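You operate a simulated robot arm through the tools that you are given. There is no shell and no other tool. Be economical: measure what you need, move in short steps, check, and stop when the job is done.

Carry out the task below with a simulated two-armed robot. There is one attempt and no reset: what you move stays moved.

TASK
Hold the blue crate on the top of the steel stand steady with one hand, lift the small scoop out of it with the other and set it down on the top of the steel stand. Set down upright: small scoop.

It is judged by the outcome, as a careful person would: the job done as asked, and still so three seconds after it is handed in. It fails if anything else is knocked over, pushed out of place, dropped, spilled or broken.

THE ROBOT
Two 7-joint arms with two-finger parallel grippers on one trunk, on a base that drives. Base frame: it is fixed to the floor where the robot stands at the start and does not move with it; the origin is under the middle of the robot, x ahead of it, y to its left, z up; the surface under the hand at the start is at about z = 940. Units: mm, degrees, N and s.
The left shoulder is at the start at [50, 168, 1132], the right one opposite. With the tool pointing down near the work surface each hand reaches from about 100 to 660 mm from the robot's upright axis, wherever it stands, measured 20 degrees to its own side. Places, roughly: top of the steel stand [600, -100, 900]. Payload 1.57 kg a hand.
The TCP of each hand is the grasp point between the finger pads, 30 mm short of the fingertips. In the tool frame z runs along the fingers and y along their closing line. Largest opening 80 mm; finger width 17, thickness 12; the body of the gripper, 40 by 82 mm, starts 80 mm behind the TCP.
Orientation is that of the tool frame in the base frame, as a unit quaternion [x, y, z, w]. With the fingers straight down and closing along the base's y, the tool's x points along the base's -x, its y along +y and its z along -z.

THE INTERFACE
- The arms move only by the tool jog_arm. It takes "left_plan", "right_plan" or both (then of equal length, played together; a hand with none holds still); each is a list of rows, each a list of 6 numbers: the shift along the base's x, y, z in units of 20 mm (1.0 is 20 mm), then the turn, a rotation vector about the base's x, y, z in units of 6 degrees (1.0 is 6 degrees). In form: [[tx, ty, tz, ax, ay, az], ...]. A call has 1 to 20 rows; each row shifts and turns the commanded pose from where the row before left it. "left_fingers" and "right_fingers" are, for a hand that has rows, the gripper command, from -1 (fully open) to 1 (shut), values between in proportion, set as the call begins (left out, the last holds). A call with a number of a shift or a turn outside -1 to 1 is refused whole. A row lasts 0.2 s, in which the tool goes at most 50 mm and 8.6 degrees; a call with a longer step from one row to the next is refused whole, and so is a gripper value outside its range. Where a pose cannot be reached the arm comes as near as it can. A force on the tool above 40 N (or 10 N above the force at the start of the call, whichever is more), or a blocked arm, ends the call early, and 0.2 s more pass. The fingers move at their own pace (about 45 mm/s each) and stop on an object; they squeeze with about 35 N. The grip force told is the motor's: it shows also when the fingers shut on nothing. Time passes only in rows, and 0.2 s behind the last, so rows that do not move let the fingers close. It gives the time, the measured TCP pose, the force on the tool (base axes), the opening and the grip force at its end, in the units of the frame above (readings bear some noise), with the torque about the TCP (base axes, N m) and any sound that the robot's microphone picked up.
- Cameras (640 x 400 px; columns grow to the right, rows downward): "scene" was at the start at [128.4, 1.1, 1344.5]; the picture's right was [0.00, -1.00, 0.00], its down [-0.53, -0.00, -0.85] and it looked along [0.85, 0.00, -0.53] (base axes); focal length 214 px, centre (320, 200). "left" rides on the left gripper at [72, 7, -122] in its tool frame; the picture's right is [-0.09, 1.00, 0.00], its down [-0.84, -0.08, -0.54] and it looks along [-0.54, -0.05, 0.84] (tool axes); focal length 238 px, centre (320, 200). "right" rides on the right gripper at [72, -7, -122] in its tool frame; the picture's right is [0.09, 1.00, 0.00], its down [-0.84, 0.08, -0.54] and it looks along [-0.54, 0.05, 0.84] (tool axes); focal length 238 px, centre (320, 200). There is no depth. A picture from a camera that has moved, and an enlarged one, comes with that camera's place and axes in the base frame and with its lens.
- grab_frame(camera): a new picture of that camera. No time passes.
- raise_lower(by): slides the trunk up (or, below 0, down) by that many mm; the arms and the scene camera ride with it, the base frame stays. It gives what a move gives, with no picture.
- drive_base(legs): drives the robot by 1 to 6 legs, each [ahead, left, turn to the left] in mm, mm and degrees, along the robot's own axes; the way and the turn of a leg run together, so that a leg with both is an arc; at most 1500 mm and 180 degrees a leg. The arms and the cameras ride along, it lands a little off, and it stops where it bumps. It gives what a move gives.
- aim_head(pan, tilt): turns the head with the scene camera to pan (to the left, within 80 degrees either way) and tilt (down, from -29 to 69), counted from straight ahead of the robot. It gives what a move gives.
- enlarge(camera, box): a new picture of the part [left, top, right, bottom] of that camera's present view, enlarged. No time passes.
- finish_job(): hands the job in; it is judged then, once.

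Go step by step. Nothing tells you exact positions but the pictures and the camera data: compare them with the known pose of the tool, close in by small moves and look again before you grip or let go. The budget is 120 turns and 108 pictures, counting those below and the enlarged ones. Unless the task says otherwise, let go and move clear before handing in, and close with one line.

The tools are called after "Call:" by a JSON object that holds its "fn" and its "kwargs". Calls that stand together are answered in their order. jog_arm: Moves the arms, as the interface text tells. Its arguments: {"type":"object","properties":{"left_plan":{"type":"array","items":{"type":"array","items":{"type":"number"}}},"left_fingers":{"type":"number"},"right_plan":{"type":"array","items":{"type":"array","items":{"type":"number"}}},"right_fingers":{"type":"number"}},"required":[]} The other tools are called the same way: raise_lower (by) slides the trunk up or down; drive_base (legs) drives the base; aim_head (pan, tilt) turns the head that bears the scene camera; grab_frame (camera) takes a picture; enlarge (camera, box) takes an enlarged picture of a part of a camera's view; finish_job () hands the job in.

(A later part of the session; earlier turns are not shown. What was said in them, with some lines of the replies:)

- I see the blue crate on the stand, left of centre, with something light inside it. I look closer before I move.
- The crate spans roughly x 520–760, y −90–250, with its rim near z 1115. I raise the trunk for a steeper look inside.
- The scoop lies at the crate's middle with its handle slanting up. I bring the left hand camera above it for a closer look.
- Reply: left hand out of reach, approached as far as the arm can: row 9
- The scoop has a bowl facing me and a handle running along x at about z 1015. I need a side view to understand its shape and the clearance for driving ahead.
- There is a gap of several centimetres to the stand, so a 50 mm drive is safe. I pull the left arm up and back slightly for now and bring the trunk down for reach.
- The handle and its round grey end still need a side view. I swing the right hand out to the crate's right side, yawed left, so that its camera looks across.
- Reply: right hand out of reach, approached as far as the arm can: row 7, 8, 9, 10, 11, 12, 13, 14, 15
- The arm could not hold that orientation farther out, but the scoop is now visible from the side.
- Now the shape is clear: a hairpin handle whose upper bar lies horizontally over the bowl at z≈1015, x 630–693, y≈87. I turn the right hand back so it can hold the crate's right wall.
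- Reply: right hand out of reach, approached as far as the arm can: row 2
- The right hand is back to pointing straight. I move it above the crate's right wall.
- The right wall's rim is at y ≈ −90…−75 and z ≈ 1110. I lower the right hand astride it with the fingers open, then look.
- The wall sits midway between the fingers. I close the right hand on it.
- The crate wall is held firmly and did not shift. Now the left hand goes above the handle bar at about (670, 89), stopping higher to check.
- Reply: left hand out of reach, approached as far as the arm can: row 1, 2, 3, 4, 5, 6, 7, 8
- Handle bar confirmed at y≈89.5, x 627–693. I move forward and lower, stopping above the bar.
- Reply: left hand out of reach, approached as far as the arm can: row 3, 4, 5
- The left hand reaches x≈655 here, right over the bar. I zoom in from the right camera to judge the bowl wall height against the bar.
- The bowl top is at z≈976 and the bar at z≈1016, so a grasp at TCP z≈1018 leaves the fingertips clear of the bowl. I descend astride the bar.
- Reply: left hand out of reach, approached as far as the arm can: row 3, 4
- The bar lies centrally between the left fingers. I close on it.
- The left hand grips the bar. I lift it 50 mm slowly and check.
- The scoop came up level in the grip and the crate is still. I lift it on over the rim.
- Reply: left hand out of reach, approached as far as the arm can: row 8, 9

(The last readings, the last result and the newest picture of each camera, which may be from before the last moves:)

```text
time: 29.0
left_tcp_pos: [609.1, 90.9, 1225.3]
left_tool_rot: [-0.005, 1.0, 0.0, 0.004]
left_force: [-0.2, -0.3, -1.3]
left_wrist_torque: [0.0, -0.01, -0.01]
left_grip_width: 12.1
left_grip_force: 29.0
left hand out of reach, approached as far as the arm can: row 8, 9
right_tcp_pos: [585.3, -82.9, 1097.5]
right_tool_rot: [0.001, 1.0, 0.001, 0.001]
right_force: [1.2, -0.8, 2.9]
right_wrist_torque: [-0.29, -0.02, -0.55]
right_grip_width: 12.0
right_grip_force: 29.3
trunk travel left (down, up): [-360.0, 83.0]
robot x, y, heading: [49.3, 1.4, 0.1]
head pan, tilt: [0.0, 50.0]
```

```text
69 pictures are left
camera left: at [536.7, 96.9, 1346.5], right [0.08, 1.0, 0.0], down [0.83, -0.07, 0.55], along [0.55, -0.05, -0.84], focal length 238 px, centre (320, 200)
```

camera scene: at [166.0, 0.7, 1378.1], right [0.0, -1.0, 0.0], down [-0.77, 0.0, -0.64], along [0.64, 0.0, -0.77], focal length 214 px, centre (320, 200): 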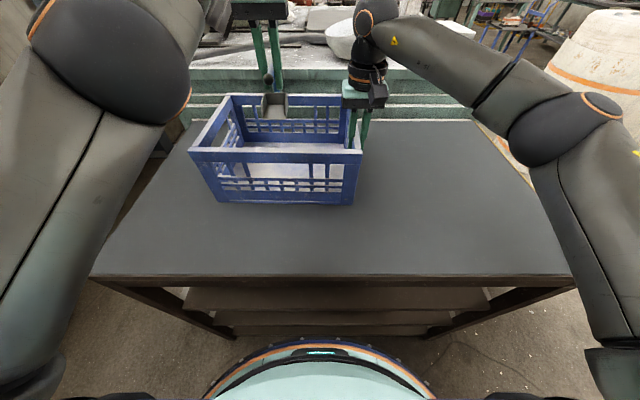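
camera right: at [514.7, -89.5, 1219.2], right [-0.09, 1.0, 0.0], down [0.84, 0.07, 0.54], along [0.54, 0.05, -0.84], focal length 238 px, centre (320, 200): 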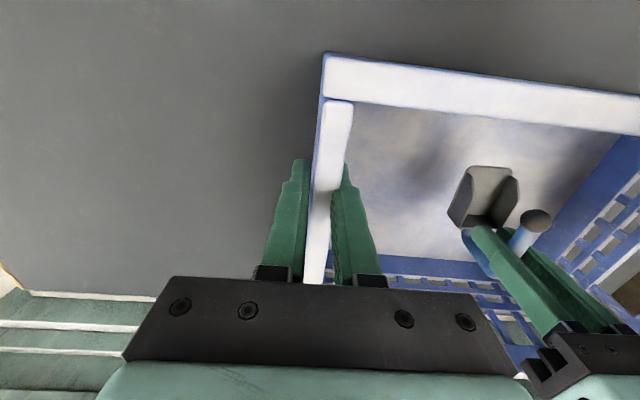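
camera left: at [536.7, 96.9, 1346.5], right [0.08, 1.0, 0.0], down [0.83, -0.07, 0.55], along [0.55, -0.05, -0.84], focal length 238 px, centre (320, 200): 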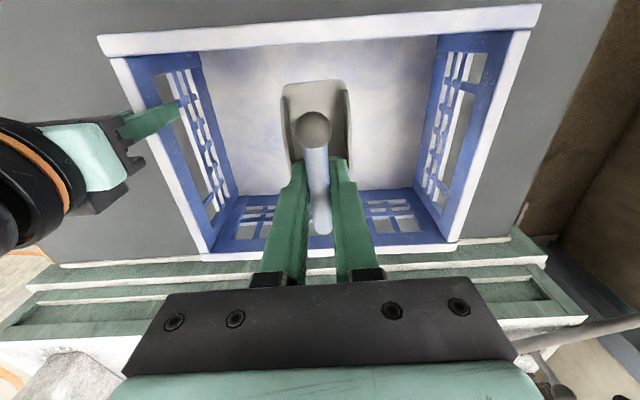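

The scoop is clear above the rim. I bring it back toward me and to the left, over the free surface in front of the crate.

Call:
{"fn": "jog_arm", "kwargs": {"left_plan": [[-0.92, 0.2, 0, 0, 0, 0], [-0.92, 0.3, 0, 0, 0, 0], [-0.92, 0.3, 0, 0, 0, 0], [-0.92, 0.3, 0, 0, 0, 0], [-0.92, 0.3, 0, 0, 0, 0], [-0.92, 0.3, 0, 0, 0, 0], [-0.92, 0.3, 0, 0, 0, 0], [-0.92, 0.3, 0, 0, 0, 0], [-0.92, 0.3, 0, 0, 0, 0], [-0.92, 0.3, 0, 0, 0, 0]]}}

Call:
{"fn": "jog_arm", "kwargs": {"left_plan": [[0, 0, -1, 0, 0, 0], [0, 0, -1, 0, 0, 0], [0, 0, -1, 0, 0, 0], [0, 0, -1, 0, 0, 0], [0, 0, -1, 0, 0, 0], [0, 0, -1, 0, 0, 0], [0, 0, -1, 0, 0, 0]]}}

Call:
{"fn": "grab_frame", "kwargs": {"camera": "scene"}}

Call:
{"fn": "grab_frame", "kwargs": {"camera": "left"}}

```text
time: 31.2
left_tcp_pos: [438.0, 145.7, 1232.1]
left_tool_rot: [-0.005, 1.0, 0.0, 0.0]
left_force: [1.1, 0.3, -0.5]
left_wrist_torque: [0.03, 0.0, 0.0]
left_grip_width: 12.1
left_grip_force: 29.6
left hand out of reach, approached as far as the arm can: row 1
right_tcp_pos: [585.1, -81.9, 1096.3]
right_tool_rot: [0.0, 1.0, 0.002, 0.0]
right_force: [-0.5, 3.3, 1.1]
right_wrist_torque: [-0.3, 0.06, -0.44]
right_grip_width: 12.1
right_grip_force: 29.5
trunk travel left (down, up): [-360.0, 83.0]
robot x, y, heading: [50.0, -1.0, -0.2]
head pan, tilt: [0.0, 50.0]
```

```text
time: 32.8
left_tcp_pos: [441.4, 146.2, 1090.8]
left_tool_rot: [-0.005, 1.0, 0.001, 0.002]
left_force: [0.5, 0.1, -1.3]
left_wrist_torque: [0.01, 0.04, 0.0]
left_grip_width: 12.0
left_grip_force: 29.0
right_tcp_pos: [585.1, -82.6, 1097.4]
right_tool_rot: [0.001, 1.0, 0.002, -0.001]
right_force: [-0.7, -0.2, -0.2]
right_wrist_torque: [-0.29, 0.13, -0.51]
right_grip_width: 12.3
right_grip_force: 29.4
trunk travel left (down, up): [-360.0, 83.0]
robot x, y, heading: [51.5, -1.0, 0.1]
head pan, tilt: [0.0, 50.0]
```

```text
68 pictures are left
camera scene: at [165.9, 0.7, 1378.2], right [0.0, -1.0, 0.0], down [-0.77, 0.0, -0.64], along [0.64, 0.0, -0.77], focal length 214 px, centre (320, 200)
```

scene: 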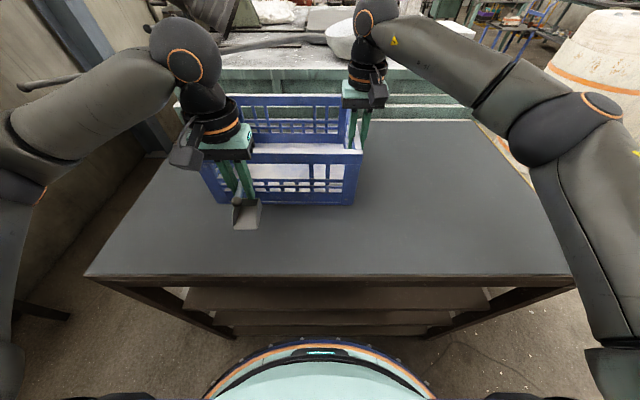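

```text
67 pictures are left
camera left: at [368.5, 150.8, 1212.0], right [0.08, 1.0, 0.0], down [0.84, -0.07, 0.54], along [0.54, -0.04, -0.84], focal length 238 px, centre (320, 200)
```

left: 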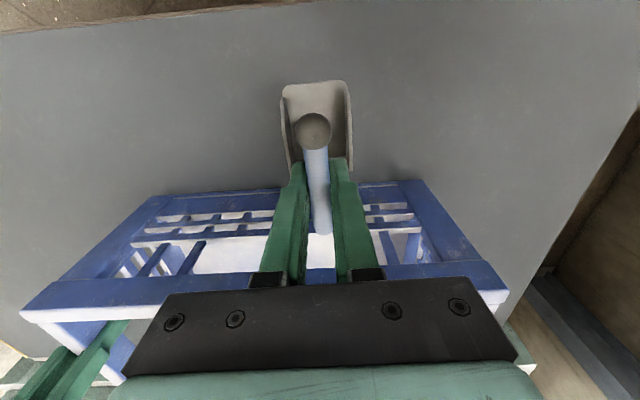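

The scoop hangs over open surface in front of the crate. I go on down, the last part slowly, watching the force.

Call:
{"fn": "jog_arm", "kwargs": {"left_plan": [[-0.4, 0, -0.8, 0, 0, 0], [0, 0, -0.8, 0, 0, 0], [0, 0, -0.8, 0, 0, 0], [0, 0, -0.3, 0, 0, 0], [0, 0, 0, 0, 0, 0]]}}

Call:
{"fn": "enlarge", "kwargs": {"camera": "scene", "box": [180, 150, 320, 260]}}

Call:
{"fn": "grab_frame", "kwargs": {"camera": "left"}}

```text
time: 34.0
left_tcp_pos: [432.1, 145.4, 1037.2]
left_tool_rot: [-0.005, 1.0, 0.0, 0.001]
left_force: [0.1, -0.5, -0.8]
left_wrist_torque: [-0.01, 0.01, 0.0]
left_grip_width: 12.1
left_grip_force: 28.9
right_tcp_pos: [583.4, -82.6, 1097.9]
right_tool_rot: [0.001, 1.0, 0.002, 0.002]
right_force: [-0.1, -1.7, 0.0]
right_wrist_torque: [-0.22, 0.06, -0.47]
right_grip_width: 11.9
right_grip_force: 29.3
trunk travel left (down, up): [-360.0, 83.0]
robot x, y, heading: [50.2, -0.8, 0.2]
head pan, tilt: [0.0, 50.0]
```

```text
3.64 times, centred on (250, 205) of scene
camera zoom: at [165.9, 0.7, 1378.1], right [0.0, -1.0, 0.0], down [-0.77, 0.0, -0.64], along [0.64, 0.0, -0.77], focal length 780 px, centre (574, 182)
```

zoom: 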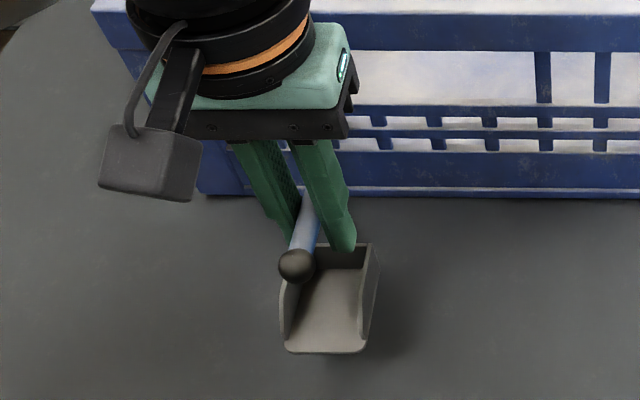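

```text
65 pictures are left
camera left: at [360.0, 151.2, 1158.1], right [0.08, 1.0, 0.0], down [0.84, -0.07, 0.54], along [0.54, -0.04, -0.84], focal length 238 px, centre (320, 200)
```

left: 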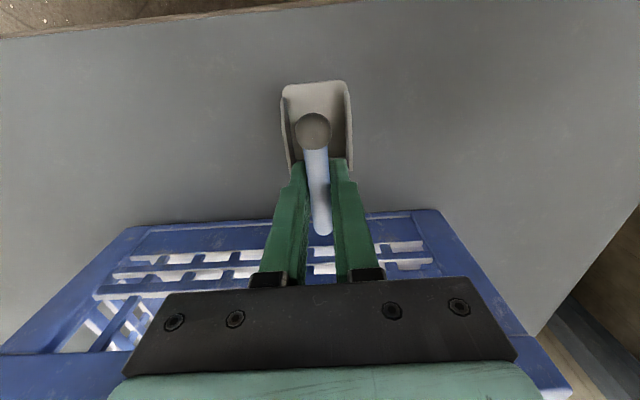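

About 20–25 mm remain by my estimate. I creep down.

Call:
{"fn": "jog_arm", "kwargs": {"left_plan": [[0, 0, -0.2, 0, 0, 0], [0, 0, -0.2, 0, 0, 0], [0, 0, -0.2, 0, 0, 0], [0, 0, -0.15, 0, 0, 0], [0, 0, 0, 0, 0, 0]]}}

Call:
{"fn": "enlarge", "kwargs": {"camera": "scene", "box": [180, 150, 320, 260]}}

```text
time: 35.2
left_tcp_pos: [432.8, 146.2, 1020.9]
left_tool_rot: [-0.005, 1.0, 0.001, 0.003]
left_force: [0.6, -0.2, -0.3]
left_wrist_torque: [-0.04, 0.0, 0.0]
left_grip_width: 11.9
left_grip_force: 29.4
right_tcp_pos: [583.6, -83.0, 1096.7]
right_tool_rot: [0.0, 1.0, 0.0, 0.001]
right_force: [-0.3, -1.1, -0.5]
right_wrist_torque: [-0.27, -0.06, -0.5]
right_grip_width: 11.8
right_grip_force: 29.2
trunk travel left (down, up): [-360.0, 83.0]
robot x, y, heading: [49.7, 2.1, 0.1]
head pan, tilt: [0.0, 50.0]
```

```text
3.64 times, centred on (250, 205) of scene
camera zoom: at [166.0, 0.7, 1378.1], right [0.0, -1.0, 0.0], down [-0.77, 0.0, -0.64], along [0.64, 0.0, -0.77], focal length 780 px, centre (574, 182)
```

zoom: 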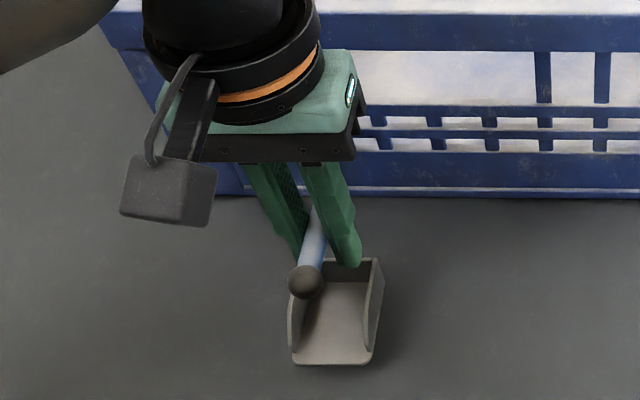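

Still no contact. I creep on in smaller steps.

Call:
{"fn": "jog_arm", "kwargs": {"left_plan": [[0, 0, -0.1, 0, 0, 0], [0, 0, -0.1, 0, 0, 0], [0, 0, -0.1, 0, 0, 0], [0, 0, 0, 0, 0, 0]]}}

Call:
{"fn": "enlarge", "kwargs": {"camera": "scene", "box": [180, 150, 320, 260]}}

```text
time: 36.2
left_tcp_pos: [433.7, 145.4, 1015.4]
left_tool_rot: [-0.005, 1.0, 0.001, 0.002]
left_force: [0.2, 0.2, -0.9]
left_wrist_torque: [-0.02, 0.01, 0.0]
left_grip_width: 12.2
left_grip_force: 29.5
right_tcp_pos: [584.4, -84.2, 1096.6]
right_tool_rot: [0.001, 1.0, 0.001, 0.001]
right_force: [0.2, -1.3, 0.0]
right_wrist_torque: [-0.24, -0.05, -0.49]
right_grip_width: 12.0
right_grip_force: 29.5
trunk travel left (down, up): [-360.0, 83.0]
robot x, y, heading: [51.0, -3.3, 0.2]
head pan, tilt: [0.0, 50.0]
```

```text
3.64 times, centred on (250, 205) of scene
camera zoom: at [166.0, 0.6, 1378.1], right [0.0, -1.0, 0.0], down [-0.77, 0.0, -0.64], along [0.64, 0.0, -0.77], focal length 780 px, centre (574, 182)
```

zoom: 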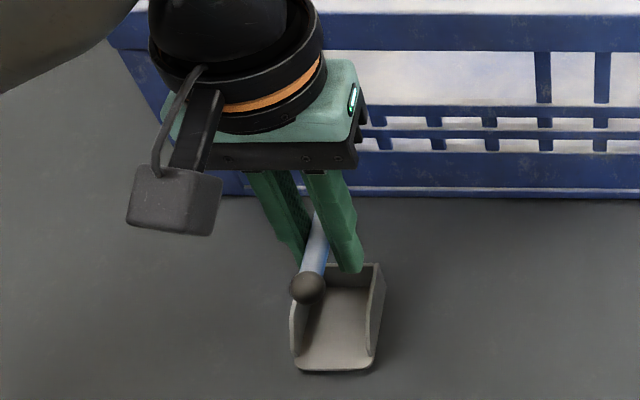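

Call:
{"fn": "jog_arm", "kwargs": {"left_plan": [[0, 0, -0.1, 0, 0, 0], [0, 0, -0.1, 0, 0, 0], [0, 0, 0, 0, 0, 0]]}}

```text
time: 37.0
left_tcp_pos: [432.4, 146.2, 1012.0]
left_tool_rot: [-0.006, 1.0, 0.001, 0.0]
left_force: [-0.9, -0.3, -0.5]
left_wrist_torque: [0.02, -0.01, -0.01]
left_grip_width: 11.9
left_grip_force: 29.5
right_tcp_pos: [584.0, -82.6, 1096.4]
right_tool_rot: [0.001, 1.0, 0.001, 0.002]
right_force: [-0.6, -0.6, 0.4]
right_wrist_torque: [-0.23, 0.0, -0.48]
right_grip_width: 12.0
right_grip_force: 29.1
trunk travel left (down, up): [-360.0, 83.0]
robot x, y, heading: [49.2, 2.5, 0.1]
head pan, tilt: [0.0, 50.0]
```

Still no contact force, so I continue in 2 mm steps.

Call:
{"fn": "jog_arm", "kwargs": {"left_plan": [[0, 0, -0.1, 0, 0, 0], [0, 0, -0.1, 0, 0, 0], [0, 0, 0, 0, 0, 0]]}}

Call:
{"fn": "enlarge", "kwargs": {"camera": "scene", "box": [210, 190, 290, 260]}}

```text
time: 37.8
left_tcp_pos: [433.1, 145.5, 1007.7]
left_tool_rot: [-0.005, 1.0, 0.001, 0.001]
left_force: [-0.4, 0.3, -0.3]
left_wrist_torque: [0.0, 0.02, 0.01]
left_grip_width: 12.2
left_grip_force: 29.4
right_tcp_pos: [584.8, -82.9, 1096.1]
right_tool_rot: [0.001, 1.0, 0.001, 0.001]
right_force: [0.8, -1.5, 0.4]
right_wrist_torque: [-0.27, 0.0, -0.52]
right_grip_width: 11.6
right_grip_force: 29.6
trunk travel left (down, up): [-360.0, 83.0]
robot x, y, heading: [50.9, 2.1, 0.1]
head pan, tilt: [0.0, 50.0]
```

```text
5.71 times, centred on (250, 225) of scene
camera zoom: at [166.0, 0.6, 1378.1], right [0.0, -1.0, 0.0], down [-0.77, 0.0, -0.64], along [0.64, 0.0, -0.77], focal length 1226 px, centre (720, 57)
```

zoom: 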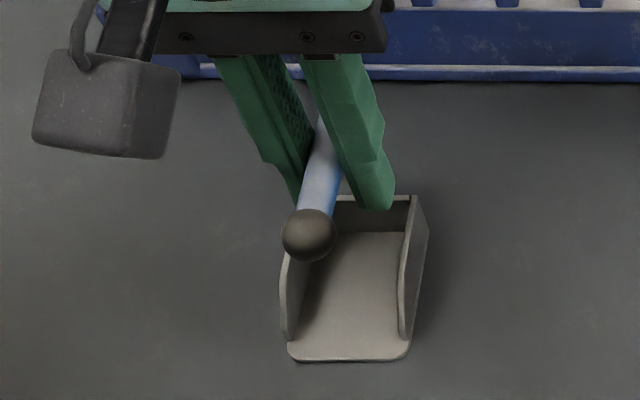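

Call:
{"fn": "jog_arm", "kwargs": {"left_plan": [[0, 0, -0.1, 0, 0, 0], [0, 0, -0.1, 0, 0, 0], [0, 0, 0, 0, 0, 0]]}}

```text
time: 38.6
left_tcp_pos: [433.3, 146.3, 1004.1]
left_tool_rot: [-0.005, 1.0, 0.001, 0.003]
left_force: [1.7, 0.8, 17.7]
left_wrist_torque: [0.02, -0.12, -0.03]
left_grip_width: 12.2
left_grip_force: 29.2
right_tcp_pos: [585.0, -83.5, 1096.9]
right_tool_rot: [0.001, 1.0, 0.002, 0.002]
right_force: [0.2, -1.7, -0.5]
right_wrist_torque: [-0.31, -0.04, -0.27]
right_grip_width: 12.0
right_grip_force: 29.4
trunk travel left (down, up): [-360.0, 83.0]
robot x, y, heading: [50.7, -0.7, 0.0]
head pan, tilt: [0.0, 50.0]
```

Contact is made at 18 N. I ease off a touch and open the left fingers only moderately, keeping them off the bowl.

Call:
{"fn": "jog_arm", "kwargs": {"left_plan": [[0, 0, 0.03, 0, 0, 0], [0, 0, 0, 0, 0, 0]]}}

Call:
{"fn": "jog_arm", "kwargs": {"left_plan": [[0, 0, 0, 0, 0, 0], [0, 0, 0, 0, 0, 0], [0, 0, 0, 0, 0, 0], [0, 0, 0, 0, 0, 0], [0, 0, 0, 0, 0, 0]], "left_fingers": -1}}

Call:
{"fn": "grab_frame", "kwargs": {"camera": "left"}}

Call:
{"fn": "enlarge", "kwargs": {"camera": "scene", "box": [180, 150, 320, 260]}}

```text
time: 39.2
left_tcp_pos: [434.4, 145.1, 1003.8]
left_tool_rot: [-0.006, 1.0, 0.001, 0.0]
left_force: [4.2, 0.3, 8.6]
left_wrist_torque: [0.01, -0.35, -0.01]
left_grip_width: 12.1
left_grip_force: 29.2
right_tcp_pos: [585.1, -83.1, 1096.6]
right_tool_rot: [0.002, 1.0, 0.0, 0.001]
right_force: [-0.8, -0.7, -0.2]
right_wrist_torque: [-0.47, -0.08, -0.2]
right_grip_width: 11.9
right_grip_force: 29.1
trunk travel left (down, up): [-360.0, 83.0]
robot x, y, heading: [51.1, 1.7, 0.1]
head pan, tilt: [0.0, 50.0]
```

```text
time: 40.4
left_tcp_pos: [431.7, 145.1, 1005.1]
left_tool_rot: [-0.005, 1.0, 0.001, 0.0]
left_force: [-0.7, 0.0, -0.9]
left_wrist_torque: [-0.01, -0.01, 0.0]
left_grip_width: 79.8
left_grip_force: 0.0
right_tcp_pos: [584.1, -82.3, 1097.4]
right_tool_rot: [0.001, 1.0, 0.001, 0.001]
right_force: [-0.2, -2.0, 0.2]
right_wrist_torque: [-0.44, 0.01, -0.25]
right_grip_width: 11.9
right_grip_force: 29.5
trunk travel left (down, up): [-360.0, 83.0]
robot x, y, heading: [48.9, 0.3, 0.2]
head pan, tilt: [0.0, 50.0]
```

```text
61 pictures are left
camera left: at [360.8, 150.9, 1125.5], right [0.08, 1.0, 0.0], down [0.84, -0.07, 0.54], along [0.54, -0.04, -0.84], focal length 238 px, centre (320, 200)
```

left: 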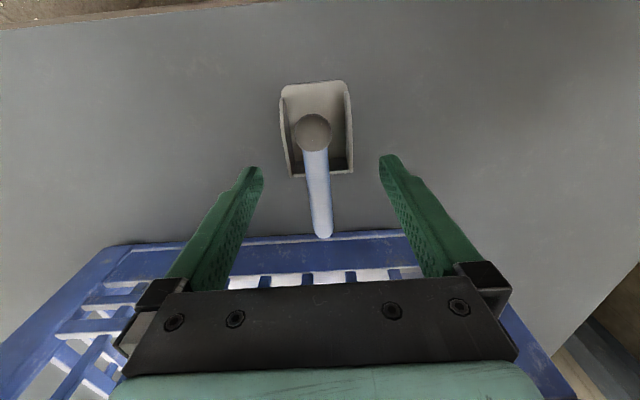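

```text
3.64 times, centred on (250, 205) of scene
camera zoom: at [165.9, 0.5, 1378.1], right [0.0, -1.0, 0.0], down [-0.77, 0.0, -0.64], along [0.64, 0.0, -0.77], focal length 780 px, centre (574, 182)
```

zoom: 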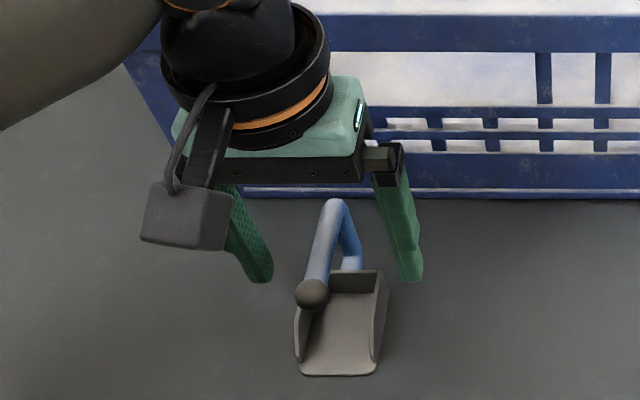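

The scoop stands upright by itself. I raise the left hand straight up, then release the crate with the right hand.

Call:
{"fn": "jog_arm", "kwargs": {"left_plan": [[0, 0, 0.6, 0, 0, 0], [0, 0, 1, 0, 0, 0], [0, 0, 1, 0, 0, 0], [0, 0, 1, 0, 0, 0], [0, 0, 1, 0, 0, 0], [0, 0, 1, 0, 0, 0], [0, 0, 1, 0, 0, 0], [0, 0, 1, 0, 0, 0], [0, 0, 1, 0, 0, 0]]}}

Call:
{"fn": "jog_arm", "kwargs": {"right_plan": [[0, 0, 0, 0, 0, 0], [0, 0, 0, 0, 0, 0], [0, 0, 0, 0, 0, 0], [0, 0, 0, 0, 0, 0], [0, 0, 0, 0, 0, 0]], "right_fingers": -1}}

Call:
{"fn": "grab_frame", "kwargs": {"camera": "right"}}

Call:
{"fn": "grab_frame", "kwargs": {"camera": "scene"}}

```text
time: 42.4
left_tcp_pos: [433.8, 145.3, 1176.4]
left_tool_rot: [-0.005, 1.0, 0.001, 0.001]
left_force: [-0.5, 0.2, -0.5]
left_wrist_torque: [0.02, 0.01, 0.01]
left_grip_width: 79.8
left_grip_force: 0.1
right_tcp_pos: [585.6, -82.7, 1097.8]
right_tool_rot: [0.001, 1.0, 0.001, 0.001]
right_force: [0.5, -2.1, -0.4]
right_wrist_torque: [-0.45, 0.0, -0.25]
right_grip_width: 11.7
right_grip_force: 29.4
trunk travel left (down, up): [-360.0, 83.0]
robot x, y, heading: [45.5, -1.2, -0.2]
head pan, tilt: [0.0, 50.0]
```

```text
time: 43.6
left_tcp_pos: [431.9, 146.7, 1175.5]
left_tool_rot: [-0.005, 1.0, 0.002, 0.001]
left_force: [0.3, 0.3, 0.2]
left_wrist_torque: [-0.04, -0.01, -0.03]
left_grip_width: 80.0
left_grip_force: 0.1
right_tcp_pos: [584.9, -82.1, 1096.8]
right_tool_rot: [0.001, 1.0, 0.001, 0.0]
right_force: [-0.7, 0.0, 0.1]
right_wrist_torque: [-0.03, 0.02, 0.01]
right_grip_width: 80.0
right_grip_force: 0.1
trunk travel left (down, up): [-360.0, 83.0]
robot x, y, heading: [50.7, 1.4, 0.2]
head pan, tilt: [0.0, 50.0]
```

```text
59 pictures are left
camera right: at [514.5, -89.3, 1219.2], right [-0.09, 1.0, 0.0], down [0.84, 0.08, 0.54], along [0.54, 0.05, -0.84], focal length 238 px, centre (320, 200)
```

right: 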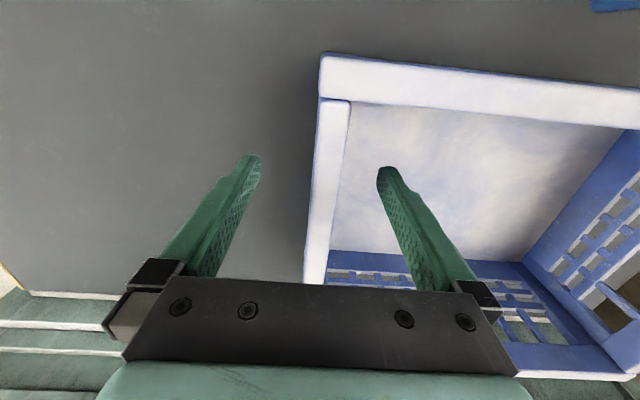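

```text
58 pictures are left
camera scene: at [165.9, 0.7, 1378.1], right [0.0, -1.0, 0.0], down [-0.77, 0.0, -0.64], along [0.64, 0.0, -0.77], focal length 214 px, centre (320, 200)
```

scene: 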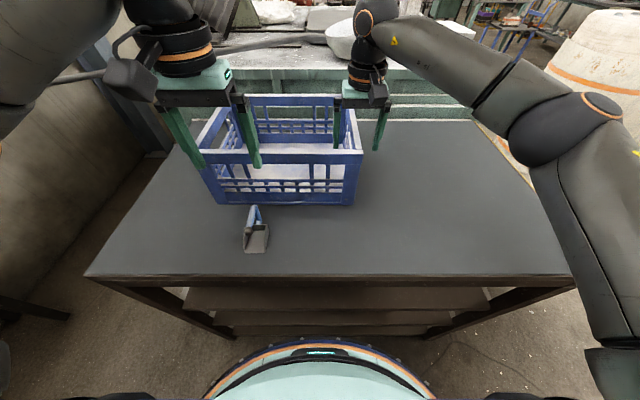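

The crate is free of the right fingers and unmoved. I raise the right hand clear and take a last look.

Call:
{"fn": "jog_arm", "kwargs": {"right_plan": [[0, 0, 0.8, 0, 0, 0], [0, 0, 1, 0, 0, 0], [0, 0, 1, 0, 0, 0], [0, 0, 1, 0, 0, 0], [0, 0, 1, 0, 0, 0]]}}

Call:
{"fn": "grab_frame", "kwargs": {"camera": "scene"}}

```text
time: 44.8
left_tcp_pos: [433.2, 146.6, 1176.8]
left_tool_rot: [-0.006, 1.0, 0.001, 0.001]
left_force: [0.5, 0.2, -0.6]
left_wrist_torque: [0.01, 0.01, -0.04]
left_grip_width: 80.2
left_grip_force: 0.0
right_tcp_pos: [583.8, -83.8, 1192.4]
right_tool_rot: [0.0, 1.0, 0.002, 0.0]
right_force: [-0.1, 0.9, 0.3]
right_wrist_torque: [-0.01, -0.02, 0.0]
right_grip_width: 80.1
right_grip_force: 0.2
trunk travel left (down, up): [-360.0, 83.0]
robot x, y, heading: [49.4, -0.7, 0.4]
head pan, tilt: [0.0, 50.0]
```

```text
57 pictures are left
camera scene: at [165.6, 0.9, 1378.2], right [0.0, -1.0, 0.0], down [-0.77, 0.0, -0.64], along [0.64, 0.0, -0.77], focal length 214 px, centre (320, 200)
```

scene: 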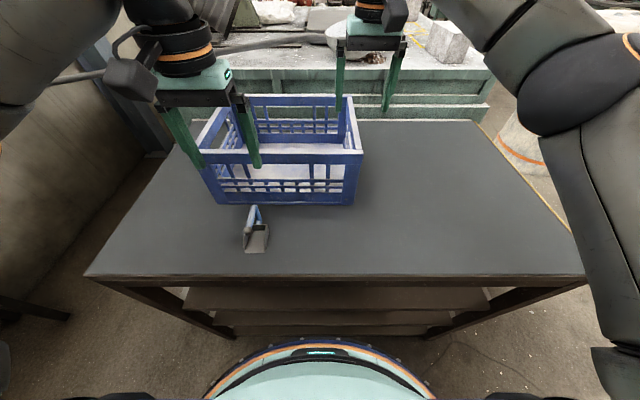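

The scoop stands upright on the stand, the crate is where it was, and both hands are clear. I hand the job in.

Call:
{"fn": "finish_job", "kwargs": {}}

```text
The job is handed in.
```

The small scoop is out of the blue crate and set down upright on the steel stand just in front of it; the crate has not moved and both hands are clear.
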